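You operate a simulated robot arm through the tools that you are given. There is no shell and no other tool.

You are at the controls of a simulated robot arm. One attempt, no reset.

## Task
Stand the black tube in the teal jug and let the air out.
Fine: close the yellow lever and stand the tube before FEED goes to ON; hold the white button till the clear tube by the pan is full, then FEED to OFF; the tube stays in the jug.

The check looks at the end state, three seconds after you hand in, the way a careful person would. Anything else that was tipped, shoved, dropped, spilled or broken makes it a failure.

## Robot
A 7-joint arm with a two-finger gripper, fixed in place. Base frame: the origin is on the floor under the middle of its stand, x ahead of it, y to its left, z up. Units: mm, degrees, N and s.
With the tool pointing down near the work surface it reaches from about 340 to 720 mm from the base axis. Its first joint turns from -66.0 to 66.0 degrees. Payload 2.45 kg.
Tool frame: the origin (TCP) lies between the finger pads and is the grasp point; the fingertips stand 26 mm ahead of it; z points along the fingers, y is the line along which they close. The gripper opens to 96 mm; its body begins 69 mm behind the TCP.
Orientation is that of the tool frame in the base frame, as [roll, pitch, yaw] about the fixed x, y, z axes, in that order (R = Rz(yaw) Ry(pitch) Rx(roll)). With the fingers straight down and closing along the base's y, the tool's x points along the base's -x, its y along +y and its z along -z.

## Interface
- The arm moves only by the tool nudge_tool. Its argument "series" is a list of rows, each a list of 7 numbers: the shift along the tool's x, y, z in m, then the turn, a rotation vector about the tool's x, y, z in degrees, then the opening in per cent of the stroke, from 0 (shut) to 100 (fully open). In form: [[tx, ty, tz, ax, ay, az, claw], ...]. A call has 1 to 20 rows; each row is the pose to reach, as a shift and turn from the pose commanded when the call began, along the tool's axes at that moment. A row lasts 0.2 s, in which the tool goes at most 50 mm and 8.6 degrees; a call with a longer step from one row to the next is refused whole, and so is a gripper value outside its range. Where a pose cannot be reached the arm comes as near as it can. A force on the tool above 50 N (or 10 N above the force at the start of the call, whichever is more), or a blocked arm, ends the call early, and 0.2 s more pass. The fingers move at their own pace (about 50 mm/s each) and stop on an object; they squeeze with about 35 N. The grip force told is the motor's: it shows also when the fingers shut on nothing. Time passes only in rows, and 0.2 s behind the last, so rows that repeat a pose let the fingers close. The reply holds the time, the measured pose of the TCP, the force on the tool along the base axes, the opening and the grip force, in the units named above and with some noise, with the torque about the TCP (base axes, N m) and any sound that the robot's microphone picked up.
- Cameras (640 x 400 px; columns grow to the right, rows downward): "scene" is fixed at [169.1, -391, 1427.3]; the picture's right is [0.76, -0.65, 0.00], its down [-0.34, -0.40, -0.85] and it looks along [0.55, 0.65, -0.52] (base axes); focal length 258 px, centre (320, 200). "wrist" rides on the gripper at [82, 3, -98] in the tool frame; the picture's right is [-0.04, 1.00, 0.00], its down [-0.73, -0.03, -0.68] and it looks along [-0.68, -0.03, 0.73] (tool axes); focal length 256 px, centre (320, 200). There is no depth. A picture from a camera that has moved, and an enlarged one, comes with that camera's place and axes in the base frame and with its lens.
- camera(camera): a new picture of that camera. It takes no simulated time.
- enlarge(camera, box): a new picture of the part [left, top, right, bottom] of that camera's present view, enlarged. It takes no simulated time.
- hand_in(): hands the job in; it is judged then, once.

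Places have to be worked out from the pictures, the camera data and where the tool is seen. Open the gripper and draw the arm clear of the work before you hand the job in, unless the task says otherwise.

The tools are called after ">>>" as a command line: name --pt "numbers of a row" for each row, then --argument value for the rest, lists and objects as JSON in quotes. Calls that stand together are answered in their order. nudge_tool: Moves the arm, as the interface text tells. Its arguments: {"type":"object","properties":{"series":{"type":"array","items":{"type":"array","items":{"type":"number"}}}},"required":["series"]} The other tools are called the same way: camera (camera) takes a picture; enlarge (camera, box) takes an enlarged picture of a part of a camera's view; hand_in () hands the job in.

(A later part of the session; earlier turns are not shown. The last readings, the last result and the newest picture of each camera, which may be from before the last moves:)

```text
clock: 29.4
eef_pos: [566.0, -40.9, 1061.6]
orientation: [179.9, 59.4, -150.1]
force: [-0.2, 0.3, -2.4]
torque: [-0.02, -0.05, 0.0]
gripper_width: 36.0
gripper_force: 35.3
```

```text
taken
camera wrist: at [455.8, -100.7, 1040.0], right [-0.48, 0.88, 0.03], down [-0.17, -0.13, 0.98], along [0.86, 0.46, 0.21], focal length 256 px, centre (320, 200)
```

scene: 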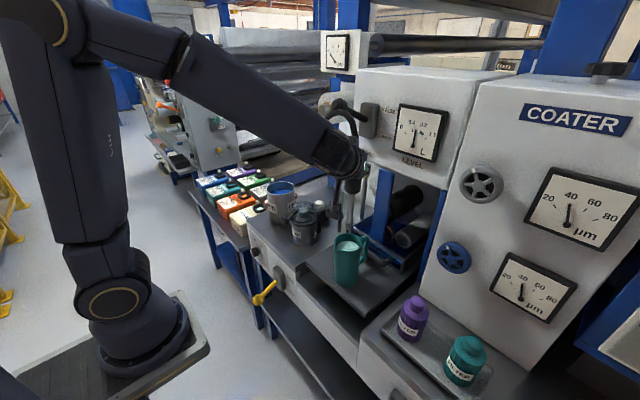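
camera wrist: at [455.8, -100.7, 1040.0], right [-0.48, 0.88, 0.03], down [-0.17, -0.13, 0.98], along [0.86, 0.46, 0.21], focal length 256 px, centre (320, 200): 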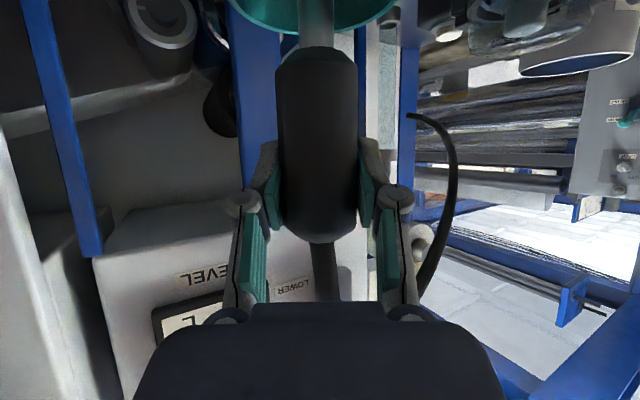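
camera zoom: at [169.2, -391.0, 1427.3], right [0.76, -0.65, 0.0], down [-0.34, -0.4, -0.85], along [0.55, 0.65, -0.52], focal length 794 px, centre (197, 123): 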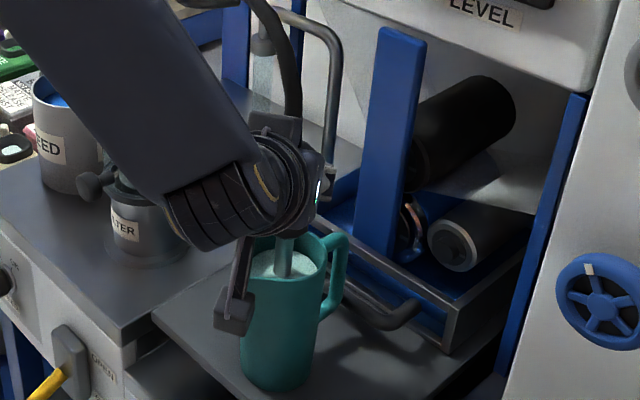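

The pipe is centred in the mouth with no contact force. I go on down to about z 1026 and then feel for the bottom in small steps.

>>> nudge_tool --pt "0.0129 0 0.0076 0 0 0 0" --pt "0.0215 0 0.0127 0 0 0 0" --pt "0.0302 0 0.0178 0 0 0 0" --pt "0.0336 0 0.0198 0 0 0 0" --pt "0.0336 0 0.0198 0 0 0 0"

>>> camera --camera "wrist"

>>> enlarge --camera "scene" --box '[300, 160, 420, 290]'

```text
clock: 30.6
eef_pos: [565.6, -41.1, 1022.4]
orientation: [179.9, 59.5, -150.2]
force: [0.2, -0.4, -3.5]
torque: [0.02, 0.01, 0.0]
gripper_width: 36.1
gripper_force: 34.7
```

```text
taken
camera wrist: at [455.9, -100.6, 1001.8], right [-0.48, 0.88, 0.03], down [-0.17, -0.13, 0.98], along [0.86, 0.46, 0.21], focal length 256 px, centre (320, 200)
```

wrist: 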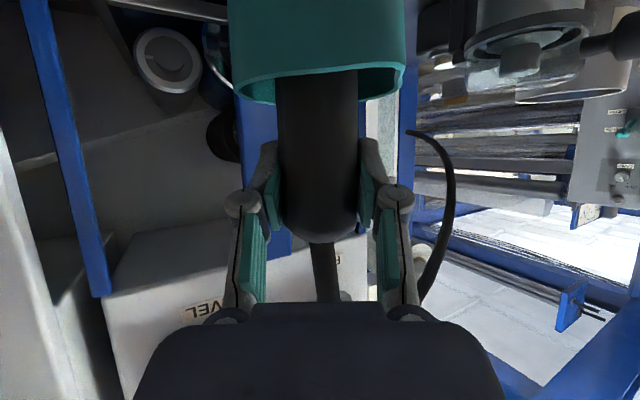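

```text
3.08 times, centred on (360, 225) of scene
camera zoom: at [169.2, -391.0, 1427.3], right [0.76, -0.65, 0.0], down [-0.34, -0.4, -0.85], along [0.55, 0.65, -0.52], focal length 794 px, centre (197, 123)
```

zoom: 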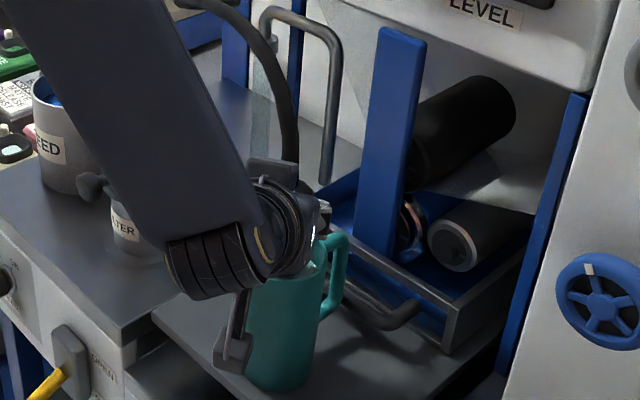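

The handle is entering the mouth and there are about 18 mm between the fingers and the rim. I lower in 3 mm steps, watching for a force.

>>> nudge_tool --pt "0.0026 0 0.0015 0 0 0 0" --pt "0.0052 0 0.003 0 0 0 0" --pt "0.0069 0 0.0041 0 0 0 0" --pt "0.0069 0 0.0041 0 0 0 0"

>>> camera --camera "wrist"

```text
clock: 31.6
eef_pos: [567.4, -39.5, 1013.2]
orientation: [180.0, 59.5, -150.1]
force: [-0.7, 0.2, -3.4]
torque: [0.0, -0.02, -0.01]
gripper_width: 35.9
gripper_force: 35.5
```

```text
taken
camera wrist: at [455.9, -100.3, 992.7], right [-0.48, 0.88, 0.03], down [-0.17, -0.13, 0.98], along [0.86, 0.46, 0.21], focal length 256 px, centre (320, 200)
```

wrist: 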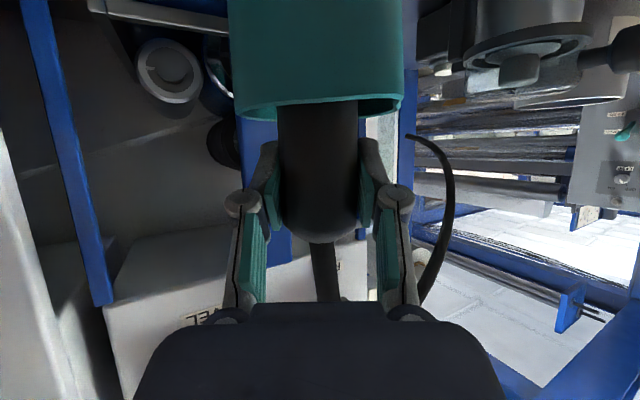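

There is no contact yet at z 1013, and the finger clearance over the rim is about 10 mm. I lower 4 mm more in fine steps.

>>> nudge_tool --pt "0.0013 0 0.0008 0 0 0 0" --pt "0.0026 0 0.0015 0 0 0 0" --pt "0.0036 0 0.0021 0 0 0 0" --pt "0.0036 0 0.0021 0 0 0 0"

>>> camera --camera "wrist"

```text
clock: 32.6
eef_pos: [566.2, -39.5, 1009.7]
orientation: [179.9, 59.6, -150.2]
force: [-0.3, 0.3, -3.4]
torque: [-0.03, -0.01, -0.02]
gripper_width: 35.6
gripper_force: 35.6
```

```text
taken
camera wrist: at [455.6, -100.6, 988.8], right [-0.48, 0.88, 0.03], down [-0.17, -0.13, 0.98], along [0.86, 0.46, 0.21], focal length 256 px, centre (320, 200)
```

wrist: 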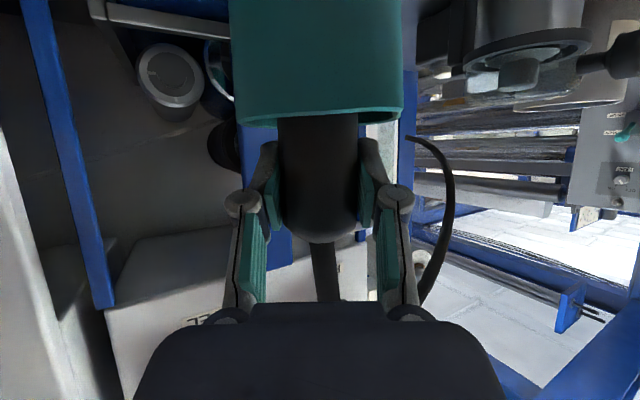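

There is still no contact, and the rim reads z ≈ 977. I lower 4 mm more, which keeps the fingers above the rim.

>>> nudge_tool --pt "0.0013 0 0.0008 0 0 0 0" --pt "0.0026 0 0.0015 0 0 0 0" --pt "0.0036 0 0.0021 0 0 0 0" --pt "0.0036 0 0.0021 0 0 0 0"

>>> enlarge --camera "wrist" --box '[200, 60, 440, 260]'

```text
clock: 33.6
eef_pos: [567.0, -39.7, 1006.9]
orientation: [-179.7, 59.8, -149.8]
force: [0.2, -1.8, 18.4]
torque: [-0.29, -0.05, -0.01]
gripper_width: 35.7
gripper_force: 35.4
```

```text
2.00 times, centred on (320, 160) of wrist
camera zoom: at [456.2, -100.5, 985.7], right [-0.48, 0.88, 0.03], down [-0.17, -0.13, 0.98], along [0.86, 0.46, 0.22], focal length 512 px, centre (320, 280)
```

zoom: 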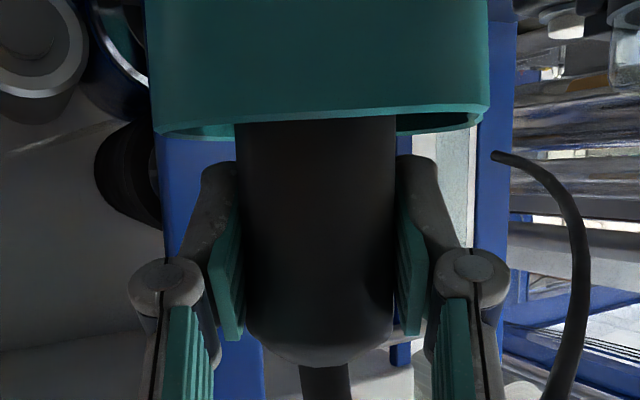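

The force of +18 N says the tube has reached the jug bottom at TCP z ≈ 1007. I back up 2 mm to unload it, then open the fingers slowly.

>>> nudge_tool --pt "-0.001 0 -0.0006 0 0 0 0" --pt "-0.0017 0 -0.001 0 0 0 0" --pt "-0.0017 0 -0.001 0 0 0 36" --pt "-0.0017 0 -0.001 0 0 0 40" --pt "-0.0017 0 -0.001 0 0 0 45" --pt "-0.0017 0 -0.001 0 0 0 50" --pt "-0.0017 0 -0.001 0 0 0 58" --pt "-0.0017 0 -0.001 0 0 0 66" --pt "-0.0017 0 -0.001 0 0 0 66" --pt "-0.0017 0 -0.001 0 0 0 66"

>>> camera --camera "wrist"

>>> enlarge --camera "scene" --box '[300, 160, 420, 290]'

```text
clock: 35.8
eef_pos: [566.0, -40.7, 1008.2]
orientation: [-180.0, 59.6, -150.1]
force: [0.4, -0.9, -0.5]
torque: [0.0, 0.0, 0.05]
gripper_width: 63.5
gripper_force: 0.1
```

```text
taken
camera wrist: at [454.9, -100.3, 986.9], right [-0.48, 0.88, 0.03], down [-0.17, -0.13, 0.98], along [0.86, 0.46, 0.21], focal length 256 px, centre (320, 200)
```

wrist: 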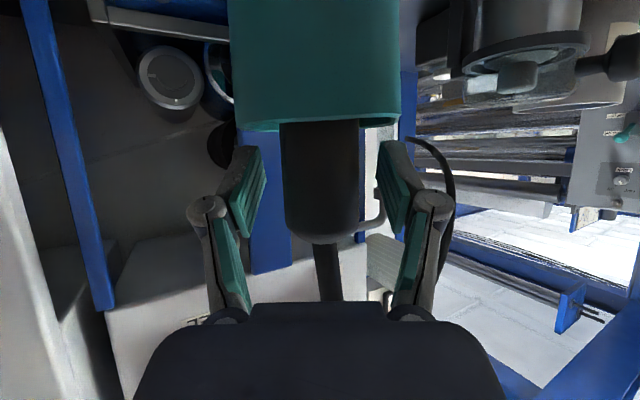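

```text
3.08 times, centred on (360, 225) of scene
camera zoom: at [169.1, -391.0, 1427.3], right [0.76, -0.65, 0.0], down [-0.34, -0.4, -0.85], along [0.55, 0.65, -0.52], focal length 794 px, centre (197, 123)
```

zoom: 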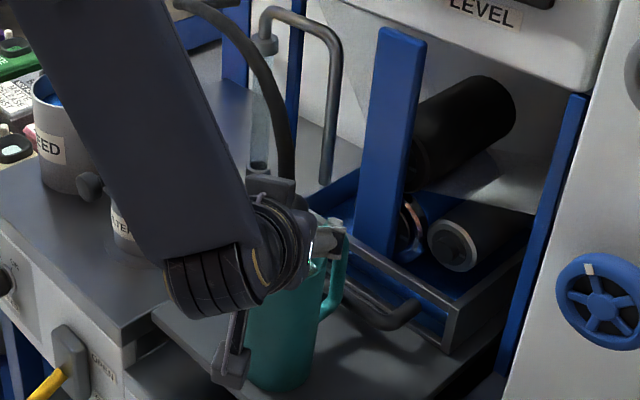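

The tube stays standing with the fingers clear on both sides. I open a bit more and back out along the tool axis.

>>> nudge_tool --pt "0 0 0 0 0 0 80" --pt "0 0 -0.01 0 0 0 80" --pt "0 0 -0.025 0 0 0 80" --pt "0 0 -0.045 0 0 0 80" --pt "0 0 -0.07 0 0 0 80" --pt "0 0 -0.1 0 0 0 80" --pt "0 0 -0.135 0 0 0 80" --pt "0 0 -0.16 0 0 0 80" --pt "0 0 -0.16 0 0 0 80"

>>> camera --camera "wrist"

>>> camera --camera "scene"

>>> enlarge --camera "scene" --box '[290, 130, 420, 290]'

```text
clock: 37.8
eef_pos: [446.1, -108.3, 1089.6]
orientation: [179.9, 59.4, -150.2]
force: [0.6, 0.7, 0.4]
torque: [-0.04, 0.01, -0.02]
gripper_width: 76.8
gripper_force: 0.0
```

```text
taken
camera wrist: at [335.4, -169.3, 1068.4], right [-0.48, 0.88, 0.04], down [-0.17, -0.13, 0.98], along [0.86, 0.46, 0.21], focal length 256 px, centre (320, 200)
```

wrist: 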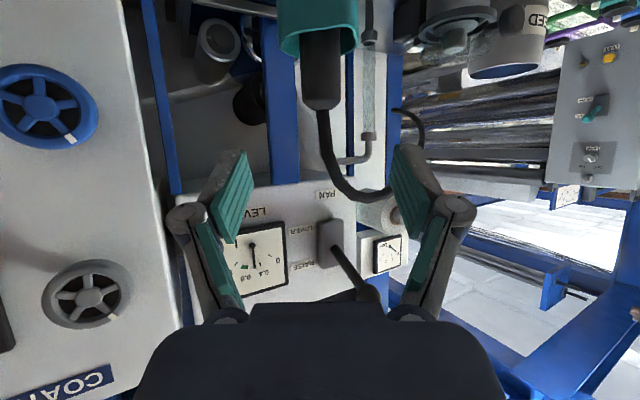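

```text
taken
```

scene: 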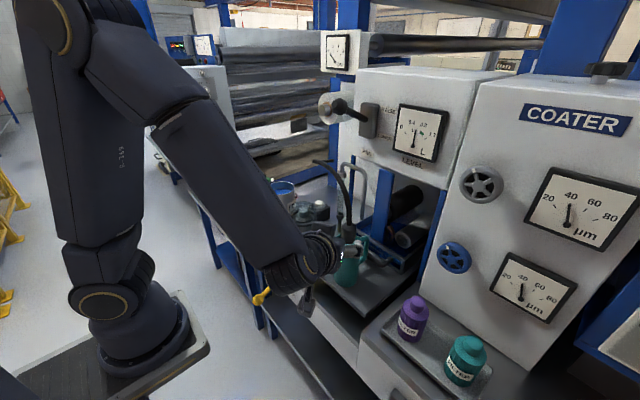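

```text
2.50 times, centred on (355, 210) of scene
camera zoom: at [169.1, -391.0, 1427.3], right [0.76, -0.65, 0.0], down [-0.34, -0.4, -0.85], along [0.55, 0.65, -0.52], focal length 645 px, centre (232, 175)
```

zoom: 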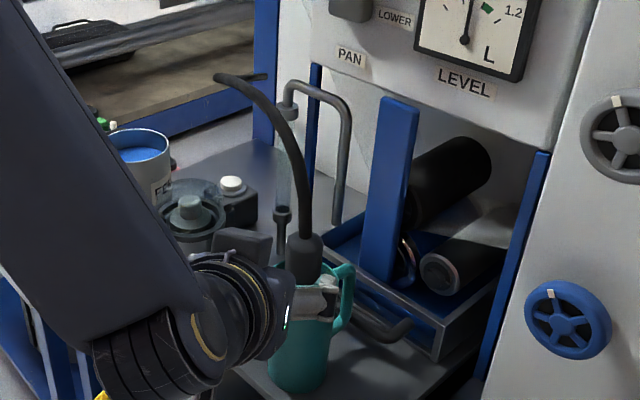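

The tube stands in the jug, leaning lightly, and the hose runs back to the machine in a loop. Next is the FEED knob, near (464, 363, 717) with its axis along x. I swing left at height and turn the tool to face +x.

>>> nudge_tool --pt "-0.0058 0.0377 0.0156 2.6 0 1.5 80" --pt "-0.0116 0.0753 0.0311 5.2 0 3.0 80" --pt "-0.0174 0.113 0.0467 7.7 0 4.6 70" --pt "-0.0232 0.1507 0.0622 10.3 0 6.1 60" --pt "-0.029 0.1884 0.0778 12.9 0 7.6 60" --pt "-0.0348 0.226 0.0934 15.5 0 9.1 60" --pt "-0.0406 0.2637 0.1089 18.1 0 10.6 60" --pt "-0.0464 0.3014 0.1245 20.6 0 12.2 60" --pt "-0.0522 0.339 0.14 23.2 0 13.7 60" --pt "-0.058 0.3767 0.1556 25.8 0 15.2 60" --pt "-0.058 0.3767 0.1556 25.8 0 15.2 60"

>>> camera --camera "scene"

>>> enlarge --camera "scene" --box '[290, 140, 420, 290]'

>>> enlarge --camera "scene" --box '[200, 220, 320, 310]'

```text
clock: 40.2
eef_pos: [399.1, 297.2, 1060.8]
orientation: [-179.9, 59.5, -179.9]
force: [-0.1, 1.1, -0.4]
torque: [-0.02, 0.04, 0.0]
gripper_width: 57.5
gripper_force: 0.1
out of reach, approached as far as the arm can: row 2, 3, 4, 5, 6, 7, 8
```

```text
taken
```

scene: 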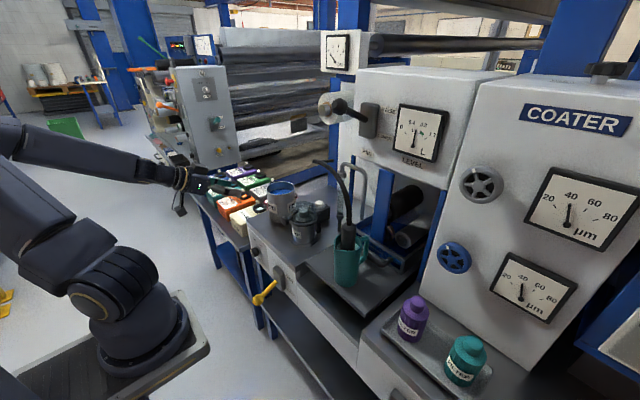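

```text
2.67 times, centred on (355, 215) of scene
camera zoom: at [169.1, -391.0, 1427.3], right [0.76, -0.65, 0.0], down [-0.34, -0.4, -0.85], along [0.55, 0.65, -0.52], focal length 688 px, centre (227, 160)
```

zoom: 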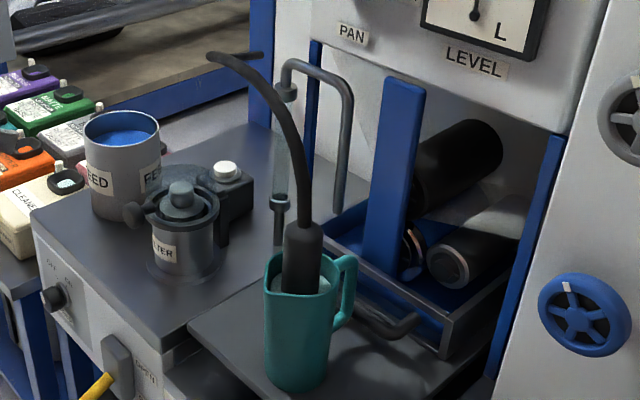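

```text
4.44 times, centred on (260, 265) of scene
camera zoom: at [169.1, -391.0, 1427.3], right [0.76, -0.65, 0.0], down [-0.34, -0.4, -0.85], along [0.55, 0.65, -0.52], focal length 1147 px, centre (587, -89)
```

zoom: 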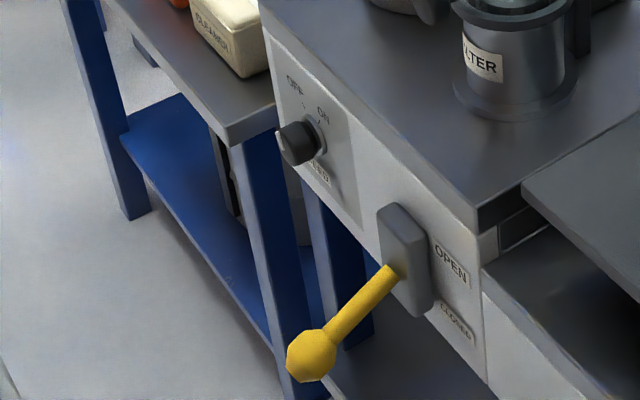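

The lever is at CLOSED and the tube stands in the jug. The knob and the bottle-table corner beside it are visible. I descend in front of the knob while levelling the tool, then look.

>>> nudge_tool --pt "0.025 0.0134 0.0127 0 -4 0 60" --pt "0.05 0.0268 0.0253 0 -8 0 60" --pt "0.0751 0.0402 0.038 0 -12 0 60" --pt "0.1 0.0536 0.0506 0 -16 0 60" --pt "0.1252 0.067 0.0633 0 -20 0 60" --pt "0.1252 0.067 0.0633 0 -20 0 60"

>>> camera --camera "wrist"

>>> camera --camera "scene"

```text
clock: 41.6
eef_pos: [390.8, 365.2, 921.2]
orientation: [179.8, 79.5, 179.9]
force: [0.0, 0.9, -1.0]
torque: [0.01, -0.01, 0.0]
gripper_width: 57.4
gripper_force: 0.1
```

```text
taken
camera wrist: at [278.9, 369.5, 857.6], right [0.01, 1.0, 0.04], down [-0.53, -0.03, 0.84], along [0.85, -0.03, 0.53], focal length 256 px, centre (320, 200)
```

wrist: 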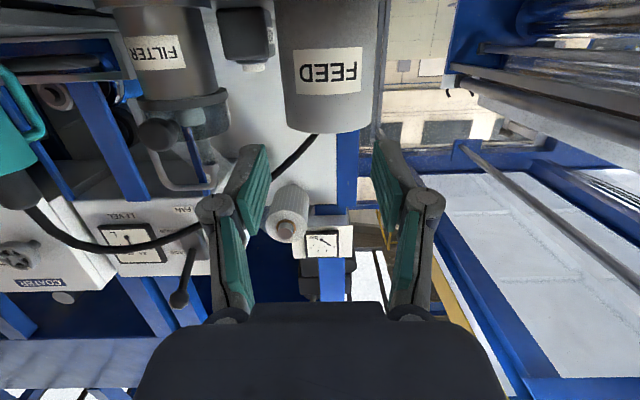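

```text
taken
```

scene: 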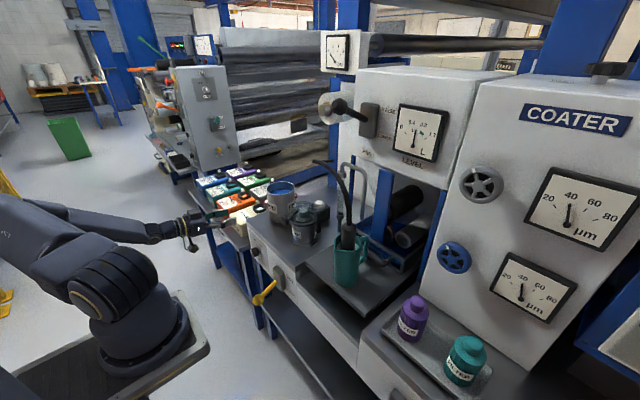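

The pose is reached with the arm free. I continue down toward the knob's height in a straight vertical line.

>>> nudge_tool --pt "0.0344 0 0.0064 0 0 0 60" --pt "0.0688 0 0.0128 0 0 0 60" --pt "0.1033 0 0.0191 0 0 0 60" --pt "0.1278 0 0.0237 0 0 0 60" --pt "0.1475 0 0.0273 0 0 0 60" --pt "0.1475 0 0.0273 0 0 0 60"

>>> camera --camera "wrist"

>>> enlarge --camera "scene" --box '[160, 190, 320, 310]'

```text
clock: 43.0
eef_pos: [347.1, 352.5, 852.0]
orientation: [179.9, 79.3, -179.9]
force: [0.0, 0.0, -0.3]
torque: [0.01, -0.01, -0.02]
gripper_width: 57.3
gripper_force: 0.1
out of reach, approached as far as the arm can: row 1, 2, 3, 4, 5, 6
```

```text
taken
camera wrist: at [234.8, 355.1, 789.6], right [0.01, 1.0, 0.04], down [-0.53, -0.03, 0.85], along [0.85, -0.03, 0.53], focal length 256 px, centre (320, 200)
```

wrist: 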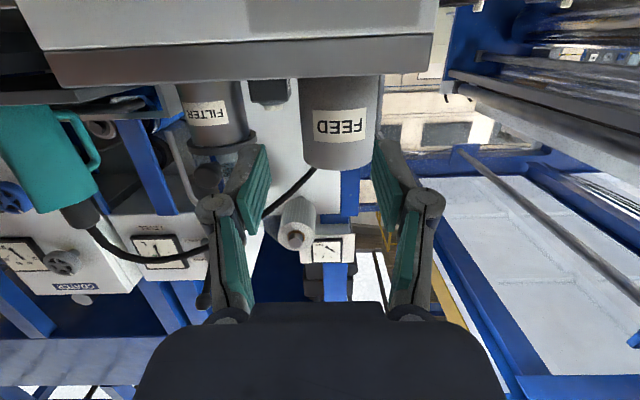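

```text
3.33 times, centred on (240, 250) of scene
camera zoom: at [169.1, -391.0, 1427.3], right [0.76, -0.65, 0.0], down [-0.34, -0.4, -0.85], along [0.55, 0.65, -0.52], focal length 860 px, centre (587, 33)
```

zoom: 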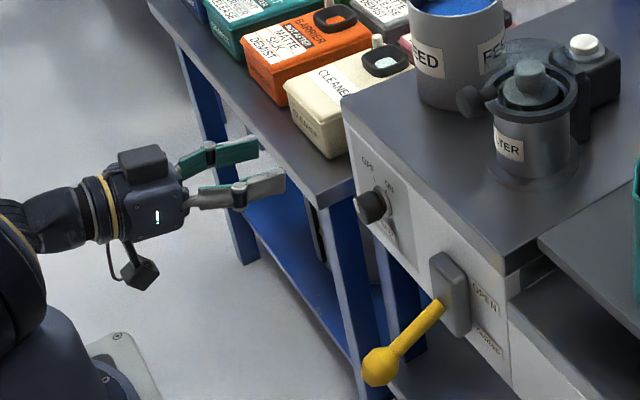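

A level tool cannot get that low, because the arm stops at z 852. I will use a steeper tool, about 50° below horizontal, gripping the knob across y. First I zoom in on the knob from here.

>>> enlarge --camera "scene" --box '[235, 230, 275, 255]'

>>> enlarge --camera "scene" --box '[235, 250, 275, 275]'

```text
16.00 times, centred on (255, 242) of scene
camera zoom: at [169.1, -391.0, 1427.3], right [0.76, -0.65, 0.0], down [-0.34, -0.4, -0.85], along [0.55, 0.65, -0.52], focal length 4130 px, centre (1360, -480)
```

zoom: 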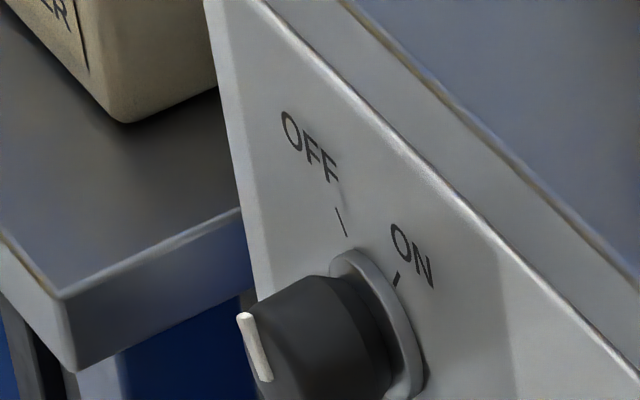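

```text
16.00 times, centred on (255, 262) of scene
camera zoom: at [169.1, -391.0, 1427.3], right [0.76, -0.65, 0.0], down [-0.34, -0.4, -0.85], along [0.55, 0.65, -0.52], focal length 4130 px, centre (1360, -800)
```

zoom: 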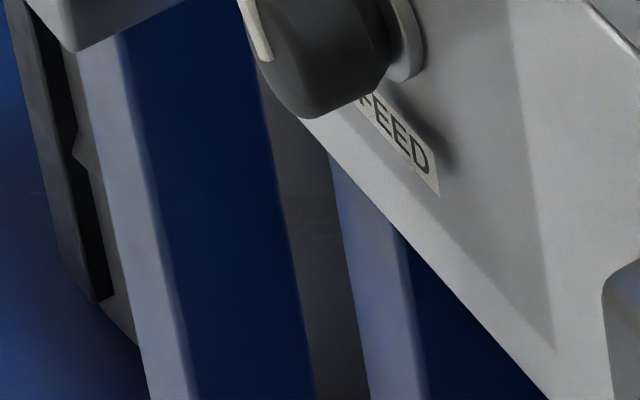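

The knob face centre is near (457, 363, 717), its base near x 488, and the pointer sits at OFF, about 30° left of vertical. ON is about 30° right, so it needs about 65° clockwise. I raise the arm and tilt the tool to 55° below horizontal.

>>> nudge_tool --pt "-0.02 0 -0.004 0 0 0 60" --pt "-0.04 0 -0.0075 0 6 0 60" --pt "-0.06 0 -0.011 0 13 0 60" --pt "-0.08 0 -0.015 0 20 0 60" --pt "-0.098 0 -0.018 0 27 0 60" --pt "-0.098 0 -0.018 0 34 0 60" --pt "-0.098 0 -0.018 0 40 0 60" --pt "-0.098 0 -0.018 0 44.5 0 60" --pt "-0.098 0 -0.018 0 44.5 0 60"

>>> camera --camera "wrist"

```text
clock: 45.0
eef_pos: [310.9, 334.2, 965.4]
orientation: [180.0, 35.1, 180.0]
force: [-0.2, 0.0, -1.6]
torque: [-0.03, -0.03, -0.01]
gripper_width: 57.9
gripper_force: 0.1
out of reach, approached as far as the arm can: row 7, 8, 9
```

```text
taken
camera wrist: at [188.5, 337.0, 998.0], right [0.03, 1.0, 0.02], down [0.21, -0.03, 0.98], along [0.98, -0.03, -0.21], focal length 256 px, centre (320, 200)
```

wrist: 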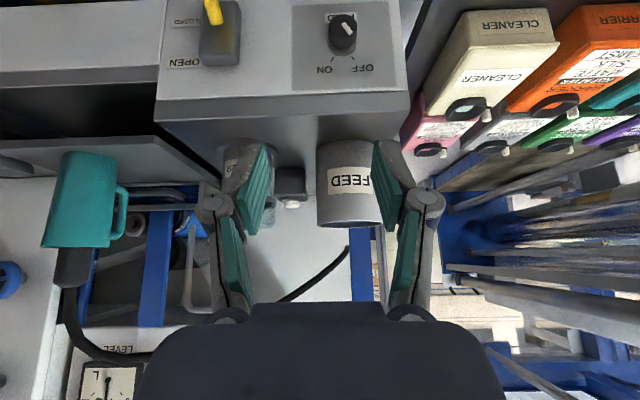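

The commanded pose seems to follow the reached one. This view shows the knob, the table and the bottles well, so I enlarge the knob for a better fix.

>>> enlarge --camera "wrist" --box '[290, 0, 410, 90]'

>>> enlarge --camera "wrist" --box '[160, 100, 340, 240]'

```text
4.44 times, centred on (350, 45) of wrist
camera zoom: at [188.5, 337.0, 998.0], right [0.03, 1.0, 0.02], down [0.21, -0.03, 0.98], along [0.98, -0.03, -0.21], focal length 1138 px, centre (187, 889)
```

zoom: 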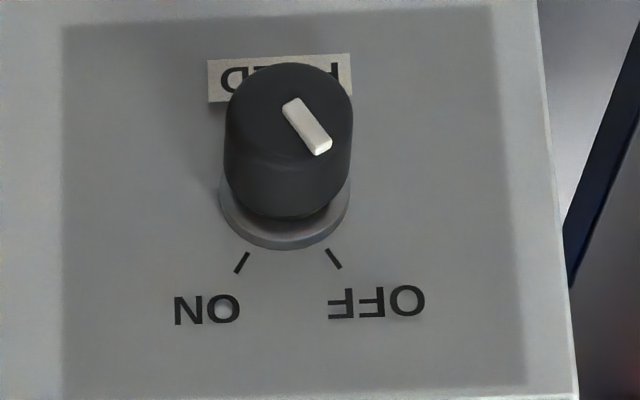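

```text
2.86 times, centred on (250, 170) of wrist
camera zoom: at [188.5, 337.0, 998.0], right [0.03, 1.0, 0.02], down [0.21, -0.03, 0.98], along [0.98, -0.03, -0.21], focal length 731 px, centre (520, 286)
```

zoom: 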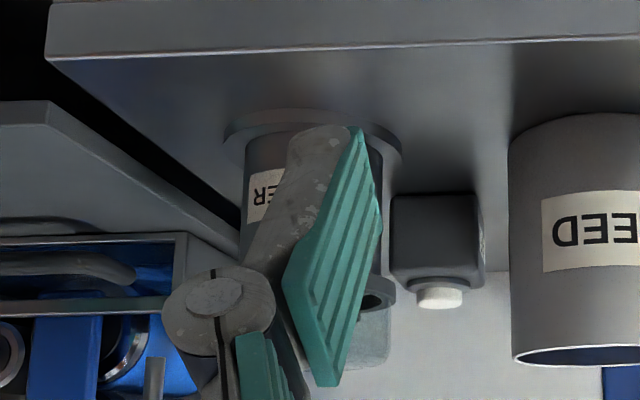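

The knob face centre is confirmed at (457, 363, 718), 36 mm across. Its pointer is at OFF, and the ticks lie about ±28° from vertical. I go to a pre-grasp with the tool rolled -28° about the knob axis.

>>> nudge_tool --pt "0.0028 0.0103 0.028 3.3 0 -2.3 60" --pt "0.0055 0.0207 0.056 6.5 0 -4.6 60" --pt "0.0083 0.031 0.084 9.8 0 -6.9 60" --pt "0.0111 0.0413 0.112 13.1 0 -9.2 60" --pt "0.0139 0.0516 0.14 16.4 0 -11.5 60" --pt "0.0166 0.062 0.168 19.6 0 -13.8 60" --pt "0.0194 0.0723 0.1959 22.9 0 -16.1 60" --pt "0.0194 0.0723 0.1959 22.9 0 -16.1 60"

>>> camera --camera "wrist"

>>> enlarge --camera "scene" --box '[200, 200, 320, 290]'

```text
clock: 46.8
eef_pos: [260.8, 300.5, 840.3]
orientation: [-147.8, 35.1, -158.2]
force: [-0.5, 0.1, -0.5]
torque: [0.0, -0.01, 0.02]
gripper_width: 57.6
gripper_force: 0.0
out of reach, approached as far as the arm can: row 1, 2, 3, 4, 5, 6, 7, 8
```

```text
taken
camera wrist: at [135.0, 308.5, 859.5], right [0.0, 0.91, -0.41], down [0.12, 0.41, 0.9], along [0.99, -0.05, -0.11], focal length 256 px, centre (320, 200)
```

wrist: 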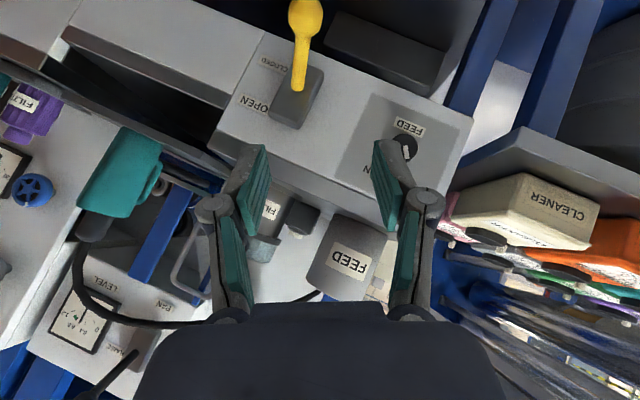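

```text
4.44 times, centred on (260, 245) of scene
camera zoom: at [169.1, -391.0, 1427.3], right [0.76, -0.65, 0.0], down [-0.34, -0.4, -0.85], along [0.55, 0.65, -0.52], focal length 1147 px, centre (587, 0)
```

zoom: 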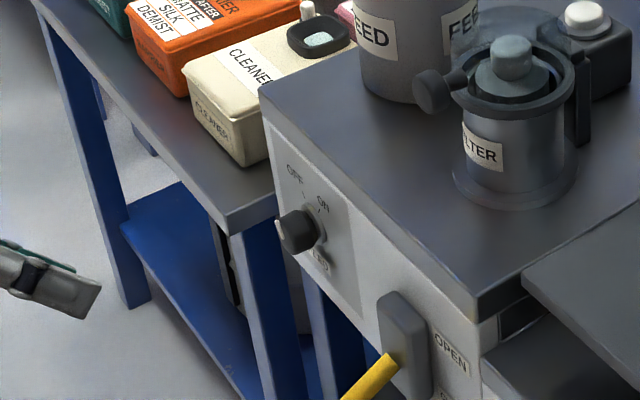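

The arm has folded toward itself and gone out of reach, so I go back up to an open posture before trying again. I undo the roll and rise to about (380, 260, 1060).

>>> nudge_tool --pt "-0.0284 -0.0198 -0.0107 -3.3 0 2.3 60" --pt "-0.0568 -0.0396 -0.0214 -6.5 0 4.6 60" --pt "-0.0852 -0.0594 -0.0321 -9.8 0 6.9 60" --pt "-0.1137 -0.0792 -0.0428 -13.1 0 9.2 60" --pt "-0.1421 -0.099 -0.0535 -16.4 0 11.5 60" --pt "-0.1705 -0.1188 -0.0642 -19.6 0 13.8 60" --pt "-0.1989 -0.1386 -0.0749 -22.9 0 16.1 60" --pt "-0.1989 -0.1386 -0.0749 -22.9 0 16.1 60"

>>> camera --camera "scene"

```text
clock: 48.6
eef_pos: [357.5, 251.2, 1067.2]
orientation: [177.3, 39.2, -177.7]
force: [-0.6, -0.8, 0.4]
torque: [-0.02, -0.01, 0.0]
gripper_width: 57.8
gripper_force: 0.1
```

```text
taken
```

scene: 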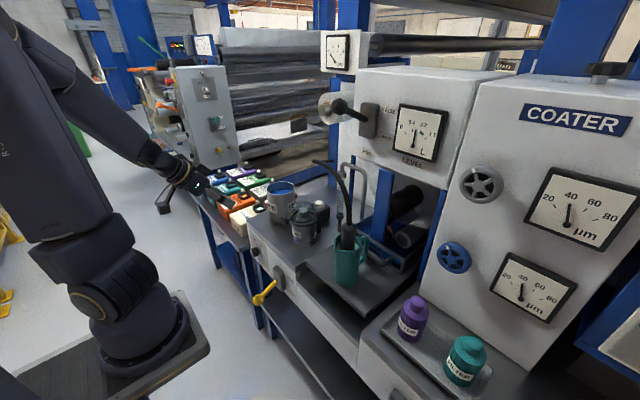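

The arm is back in an open posture, and the reading may still be settling. I let it rest briefly and read again.

>>> nudge_tool --pt "0 0 0 0 0 0 60" --pt "0 0 0 0 0 0 60" --pt "0 0 0 0 0 0 60"

```text
clock: 49.4
eef_pos: [357.3, 250.8, 1066.8]
orientation: [177.2, 39.1, -177.6]
force: [0.3, -0.5, 0.7]
torque: [0.0, 0.03, -0.01]
gripper_width: 57.6
gripper_force: 0.0
```

I clean up the small roll error, steepen the tool to 60° below horizontal and move to about (400, 330, 950).

>>> nudge_tool --pt "0.008 0.016 0.0236 0.9 1.8 0.4 60" --pt "0.016 0.032 0.0472 1.7 3.6 0.8 60" --pt "0.024 0.047 0.0707 2.6 5.4 1.1 60" --pt "0.032 0.063 0.0943 3.4 7.2 1.5 60" --pt "0.0402 0.079 0.1179 4.3 9 1.9 60" --pt "0.0402 0.079 0.1179 4.3 9 1.9 60"

>>> camera --camera "wrist"

```text
clock: 50.8
eef_pos: [311.6, 297.3, 990.8]
orientation: [-179.6, 30.4, -179.7]
force: [0.5, 0.0, 0.2]
torque: [0.02, 0.01, -0.01]
gripper_width: 57.7
gripper_force: 0.1
out of reach, approached as far as the arm can: row 2, 3, 4, 5, 6
```

```text
taken
camera wrist: at [191.2, 299.6, 1033.6], right [0.03, 1.0, 0.01], down [0.29, -0.02, 0.96], along [0.96, -0.03, -0.29], focal length 256 px, centre (320, 200)
```

wrist: 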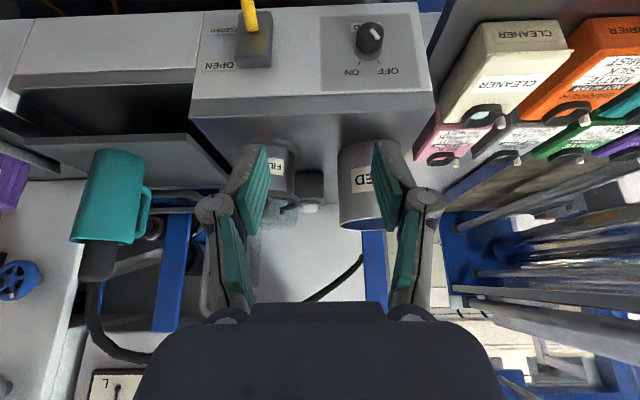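

This pose was still refused, so the arm's posture from the earlier folding is probably a bad one, near the first joint's limit. I return to the comfortable straight-down posture near (450, 200, 1060) to reset it.

>>> nudge_tool --pt "-0.031 -0.0194 0.0022 0 6 0 60" --pt "-0.0619 -0.0388 0.0043 0 12 0 60" --pt "-0.0929 -0.0582 0.0065 0 18 0 60" --pt "-0.1238 -0.0776 0.0086 0 24 0 60" --pt "-0.1548 -0.097 0.0108 0 30.4 0 60" --pt "-0.1548 -0.097 0.0108 0 30.4 0 60"

>>> camera --camera "scene"

```text
clock: 52.2
eef_pos: [457.0, 200.5, 1064.1]
orientation: [-179.6, -0.3, -179.9]
force: [-0.2, -0.2, -0.5]
torque: [0.02, 0.0, 0.0]
gripper_width: 57.8
gripper_force: 0.1
out of reach, approached as far as the arm can: row 1, 2, 3
```

```text
taken
```

scene: 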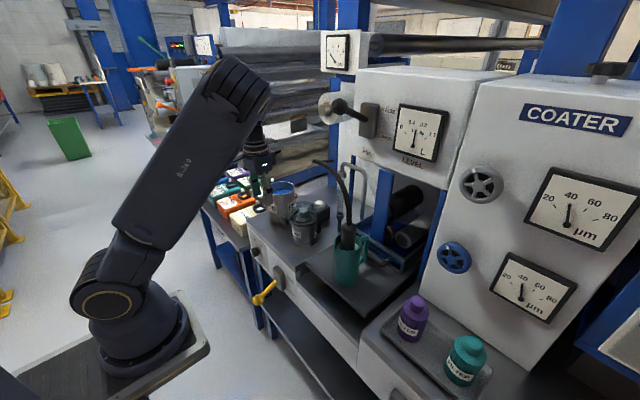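

The arm is straight down again at (457, 200, 1064), with the elbow now swung to the right, which should leave more room at the first joint. I move left and down to (440, 380, 950) with the tool still vertical.

>>> nudge_tool --pt "0.0034 0.036 0.0228 0 0 0 60" --pt "0.0068 0.072 0.0456 0 0 0 60" --pt "0.0102 0.108 0.0684 0 0 0 60" --pt "0.0136 0.144 0.0912 0 0 0 60" --pt "0.017 0.18 0.114 0 0 0 60" --pt "0.017 0.18 0.114 0 0 0 60"

>>> camera --camera "scene"

>>> camera --camera "wrist"

```text
clock: 53.6
eef_pos: [437.4, 383.8, 948.6]
orientation: [-179.5, -0.2, 179.9]
force: [0.3, -0.3, 0.7]
torque: [0.02, -0.01, 0.0]
gripper_width: 57.6
gripper_force: 0.0
```

```text
taken
```

scene: 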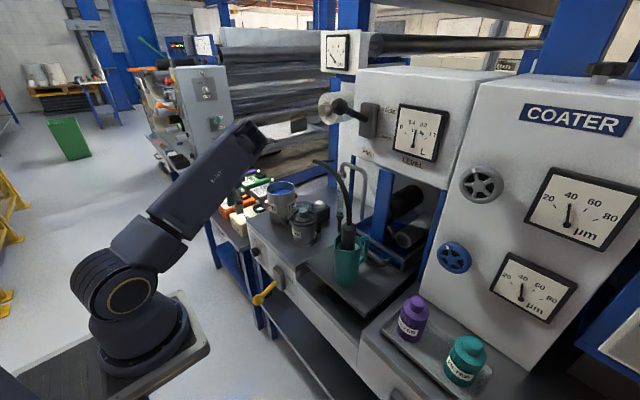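

```text
taken
camera wrist: at [355.9, 386.9, 1046.0], right [0.04, 1.0, -0.01], down [0.74, -0.02, 0.68], along [0.68, -0.03, -0.74], focal length 256 px, centre (320, 200)
```

wrist: 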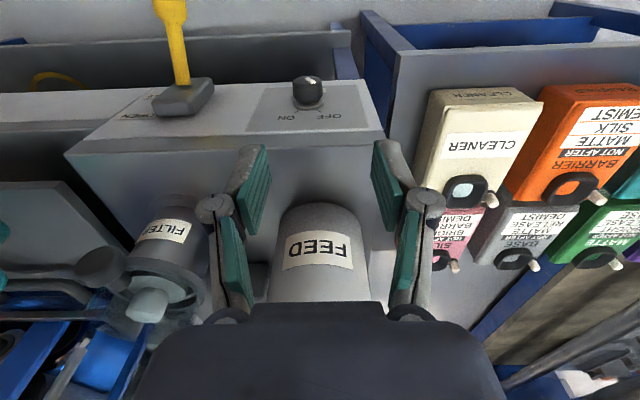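

The pose was reached with the tool vertical. I now tilt to 60° below horizontal while moving down to about (400, 400, 850).

>>> nudge_tool --pt "0.0093 0.004 0.0248 0 -7.5 0 60" --pt "0.0185 0.008 0.0495 0 -15 0 60" --pt "0.0278 0.012 0.0743 0 -22.5 0 60" --pt "0.037 0.016 0.099 0 -30 0 60" --pt "0.037 0.016 0.099 0 -30 0 60" --pt "0.037 0.016 0.099 0 -30 0 60"

>>> camera --camera "wrist"

>>> camera --camera "scene"

```text
clock: 55.0
eef_pos: [398.4, 396.8, 849.8]
orientation: [-179.7, 29.9, -179.6]
force: [0.5, 0.3, 0.4]
torque: [0.0, 0.02, -0.02]
gripper_width: 57.3
gripper_force: 0.1
```

```text
taken
camera wrist: at [278.8, 400.1, 894.3], right [0.03, 1.0, 0.01], down [0.3, -0.02, 0.95], along [0.95, -0.03, -0.3], focal length 256 px, centre (320, 200)
```

wrist: 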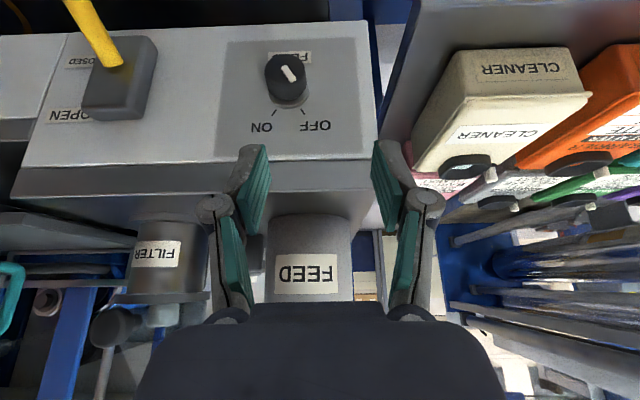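

```text
taken
```

scene: 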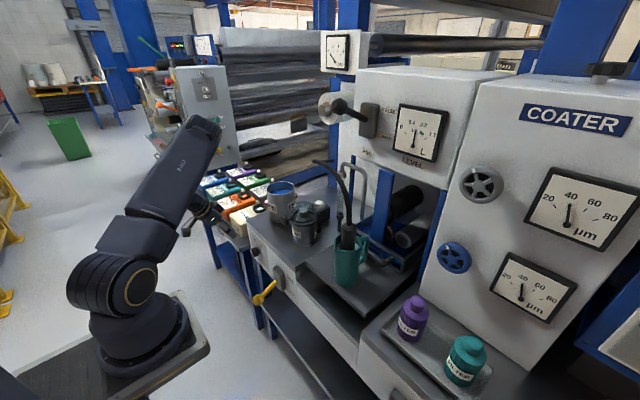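

This posture works: the tool is at (398, 397, 850), 60° below horizontal, with the knob straight ahead. I enlarge the knob for a final fix.

>>> enlarge --camera "wrist" --box '[230, 30, 350, 140]'

```text
3.64 times, centred on (290, 85) of wrist
camera zoom: at [278.8, 400.1, 894.3], right [0.03, 1.0, 0.01], down [0.3, -0.02, 0.95], along [0.95, -0.03, -0.3], focal length 931 px, centre (429, 618)
```

zoom: 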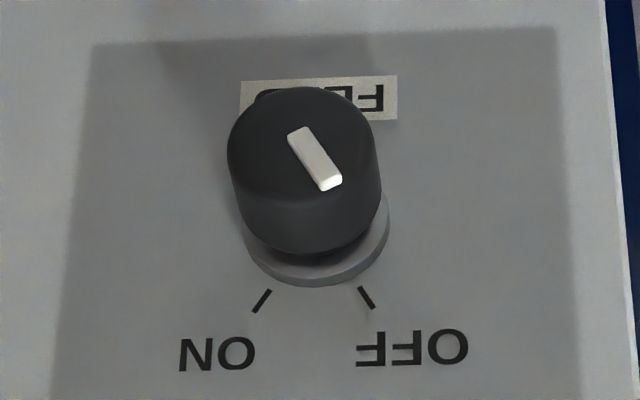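

The knob axis is at y 365, z 717, and the ticks sit ±30° from vertical. I take the -28° roll at a pre-grasp 85 mm back from the knob.

>>> nudge_tool --pt "0.0026 0.0026 0.014 6.05 0 -3.5 60" --pt "0.0052 0.0052 0.028 12.1 0 -7 60" --pt "0.0077 0.0077 0.042 18.2 0 -10.5 60" --pt "0.0103 0.0103 0.0561 24.2 0 -14 60" --pt "0.0103 0.0103 0.0561 24.2 0 -14 60" --pt "0.0103 0.0103 0.0561 24.2 0 -14 60"

>>> camera --camera "wrist"

>>> enlarge --camera "scene" --box '[180, 190, 300, 290]'

```text
clock: 56.4
eef_pos: [418.8, 407.6, 795.0]
orientation: [-148.2, 25.9, -164.5]
force: [0.5, -0.7, 0.0]
torque: [0.01, 0.0, 0.02]
gripper_width: 57.7
gripper_force: 0.0
```

```text
taken
camera wrist: at [298.8, 431.2, 832.4], right [0.03, 0.89, -0.46], down [0.3, 0.43, 0.85], along [0.95, -0.16, -0.25], focal length 256 px, centre (320, 200)
```

wrist: 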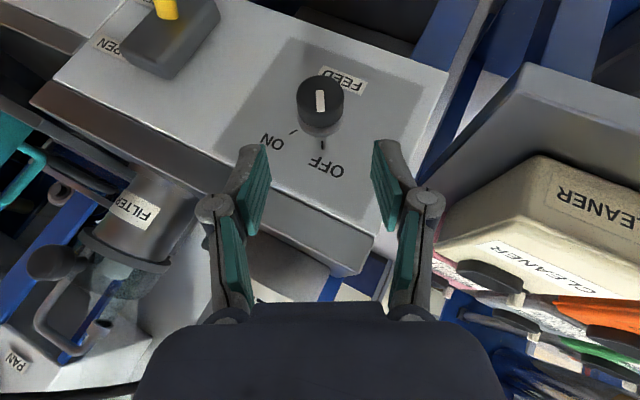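

```text
4.00 times, centred on (240, 240) of scene
camera zoom: at [169.1, -391.0, 1427.3], right [0.76, -0.65, 0.0], down [-0.34, -0.4, -0.85], along [0.55, 0.65, -0.52], focal length 1032 px, centre (640, 40)
```

zoom: 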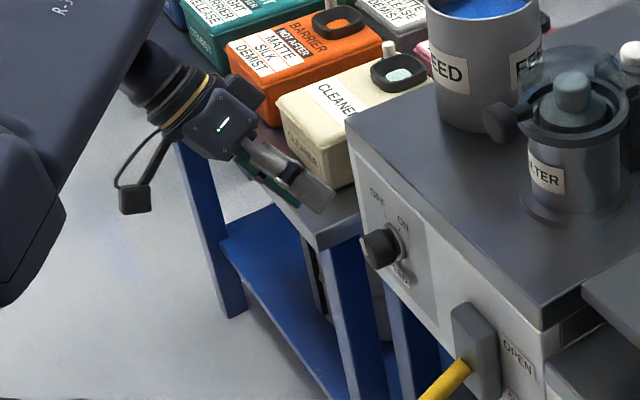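

The knob's pointer lies straight along the picture's vertical, so the tool is aligned with it and clear of the table corner. I advance 80 mm along the tool axis.

>>> nudge_tool --pt "0 0 0.02 0 0 0 60" --pt "0 0 0.04 0 0 0 60" --pt "0 0 0.055 0 0 0 60" --pt "0 0 0.068 0 0 0 60" --pt "0 0 0.08 0 0 0 60" --pt "0 0 0.08 0 0 0 60"

>>> camera --camera "wrist"

>>> enlarge --camera "scene" --box '[200, 210, 300, 290]'

```text
clock: 57.8
eef_pos: [457.3, 374.5, 733.7]
orientation: [-148.2, 25.8, -164.6]
force: [0.0, -0.4, 0.0]
torque: [0.0, 0.0, -0.01]
gripper_width: 57.6
gripper_force: 0.0
```

```text
taken
camera wrist: at [338.1, 396.9, 771.4], right [0.03, 0.89, -0.46], down [0.3, 0.43, 0.85], along [0.95, -0.16, -0.25], focal length 256 px, centre (320, 200)
```

wrist: 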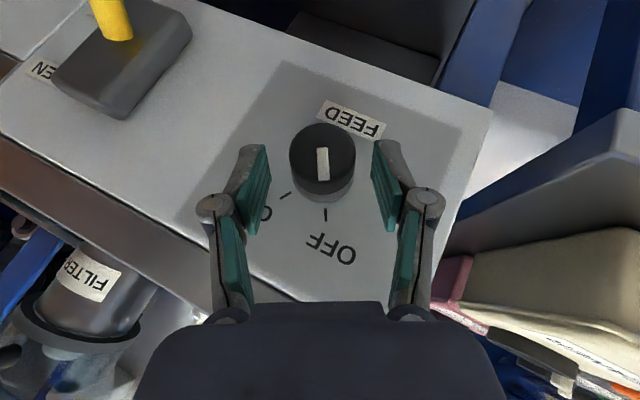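

```text
5.00 times, centred on (250, 250) of scene
camera zoom: at [169.1, -391.0, 1427.3], right [0.76, -0.65, 0.0], down [-0.34, -0.4, -0.85], along [0.55, 0.65, -0.52], focal length 1291 px, centre (670, -50)
```

zoom: 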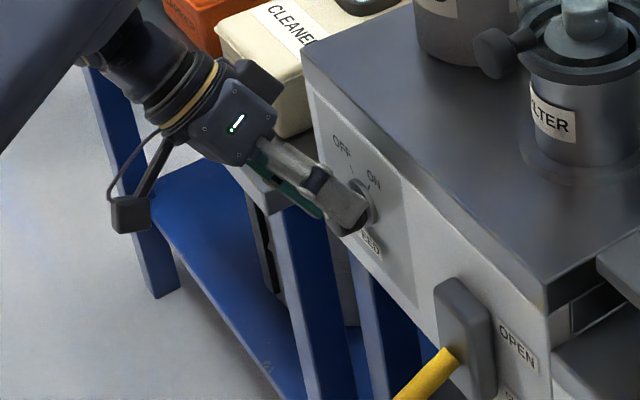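

The knob is centred between the pads and near the tips. I advance 5 mm more and close on it.

>>> nudge_tool --pt "0 0 0.003 0 0 0 60" --pt "0 0 0.005 0 0 0 60" --pt "0 0 0.005 0 0 0 45" --pt "0 0 0.005 0 0 0 30" --pt "0 0 0.005 0 0 0 15" --pt "0 0 0.005 0 0 0 0" --pt "0 0 0.005 0 0 0 0"

>>> camera --camera "wrist"

```text
clock: 59.4
eef_pos: [459.5, 373.4, 729.6]
orientation: [-148.4, 25.9, -164.5]
force: [4.8, 14.7, -11.9]
torque: [0.29, -0.08, 0.34]
gripper_width: 37.3
gripper_force: 45.1
```

```text
taken
camera wrist: at [340.2, 395.7, 767.5], right [0.03, 0.89, -0.45], down [0.3, 0.43, 0.85], along [0.95, -0.16, -0.25], focal length 256 px, centre (320, 200)
```

wrist: 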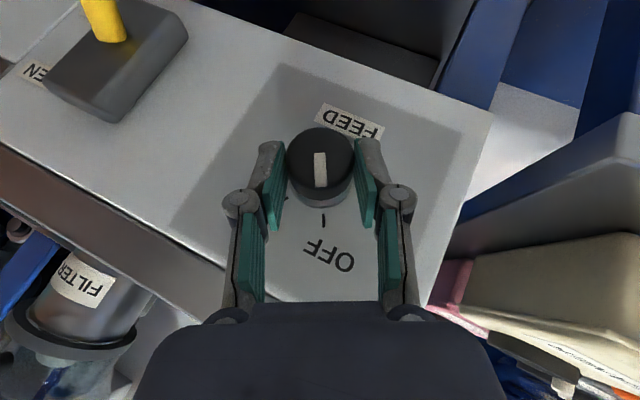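

The knob is gripped at 37 mm. I now turn it clockwise, about +62° around its own axis, following with the small arc of the tool.

>>> nudge_tool --pt "-0.0001 0.0 -0.0001 -6.93 0 4 0" --pt "0.0 -0.0019 0.0 -13.86 0 8 0" --pt "0.0002 -0.0039 0.0003 -20.8 0 12 0" --pt "0.0005 -0.0057 0.0009 -27.7 0 16 0" --pt "0.001 -0.0075 0.0017 -34.6 0 20 0" --pt "0.0016 -0.0091 0.0027 -41.6 0 24 0" --pt "0.0023 -0.0105 0.0039 -48.5 0 28 0" --pt "0.0028 -0.0114 0.0049 -53.7 0 31 0" --pt "0.0028 -0.0114 0.0049 -53.7 0 31 0"

>>> camera --camera "wrist"

>>> camera --camera "scene"

```text
clock: 61.4
eef_pos: [460.3, 355.9, 727.6]
orientation: [142.8, 24.0, 162.2]
force: [-6.8, -19.7, -10.0]
torque: [-0.58, 0.8, -0.35]
gripper_width: 37.7
gripper_force: 44.7
```

```text
taken
camera wrist: at [340.2, 334.8, 767.8], right [0.04, 0.82, 0.57], down [0.3, -0.55, 0.78], along [0.95, 0.14, -0.27], focal length 256 px, centre (320, 200)
```

wrist: 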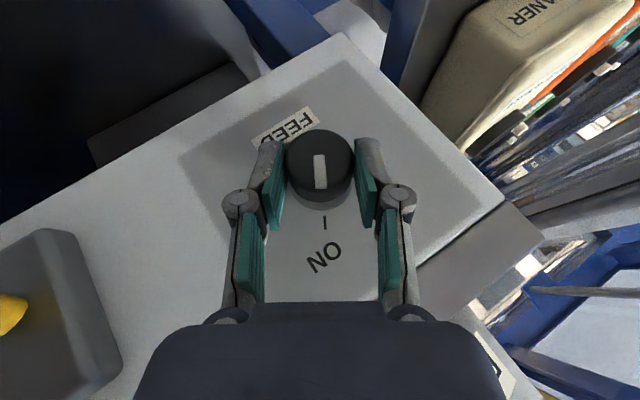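

```text
taken
```

scene: 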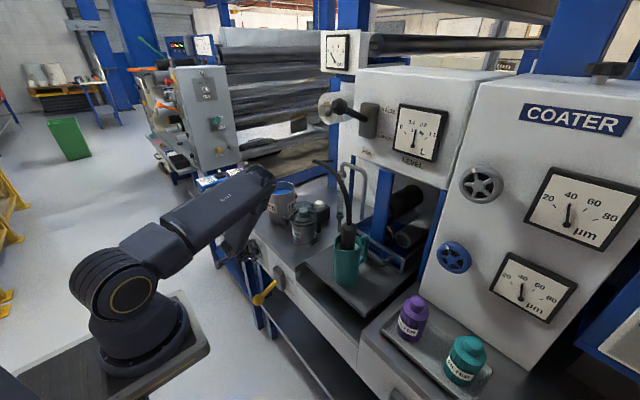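

The pointer is on the ON tick. I release the knob, back off along the tool axis, then rise and unroll on the way to the white button.

>>> nudge_tool --pt "0 0 0 0 0 0 30" --pt "0 0 0 0 0 0 60" --pt "0 0 0 0 0 0 65" --pt "0 0 -0.02 0 0 0 65" --pt "0 0 -0.055 0 0 0 65" --pt "0 0 -0.1 0 0 0 60" --pt "-0.0164 0.0226 -0.1286 6 0 -3.45 40" --pt "-0.0328 0.0452 -0.1572 12 0 -6.9 20" --pt "-0.0492 0.0678 -0.1858 18 0 -10.35 0" --pt "-0.0656 0.0904 -0.2144 24 0 -13.8 0" --pt "-0.082 0.113 -0.243 29.9 0 -17.25 0" --pt "-0.082 0.113 -0.243 29.9 0 -17.25 0"

>>> enlarge --camera "scene" --box '[240, 140, 400, 290]'

>>> camera --camera "wrist"

```text
clock: 64.0
eef_pos: [412.2, 315.2, 1003.6]
orientation: [-179.0, 29.7, -179.4]
force: [0.1, 0.6, -0.5]
torque: [-0.02, -0.02, -0.02]
gripper_width: 0.1
gripper_force: 28.8
```

```text
2.67 times, centred on (320, 215) of scene
camera zoom: at [169.1, -391.0, 1427.3], right [0.76, -0.65, 0.0], down [-0.34, -0.4, -0.85], along [0.55, 0.65, -0.52], focal length 688 px, centre (320, 160)
```

zoom: 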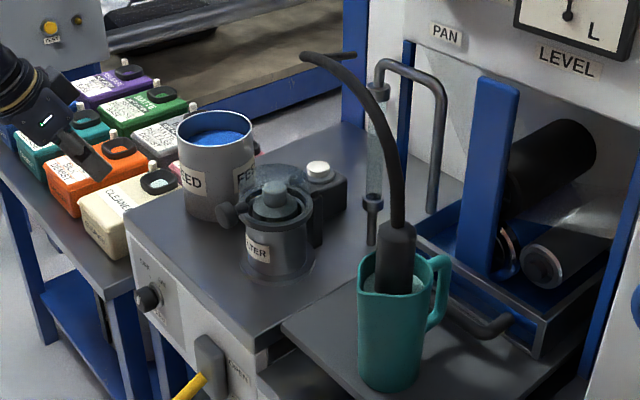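

```text
taken
camera wrist: at [292.8, 317.6, 1048.3], right [0.03, 1.0, 0.01], down [0.3, -0.01, 0.95], along [0.95, -0.03, -0.3], focal length 256 px, centre (320, 200)
```

wrist: 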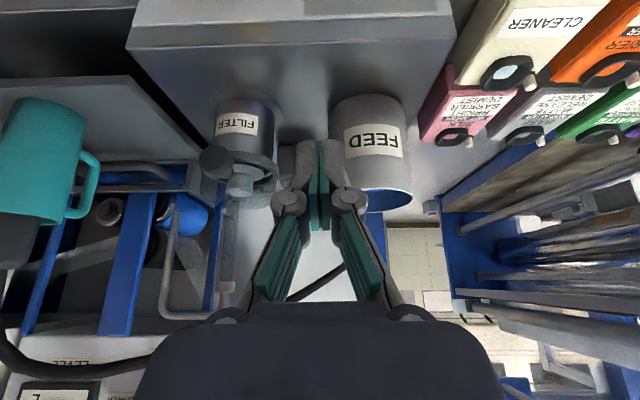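

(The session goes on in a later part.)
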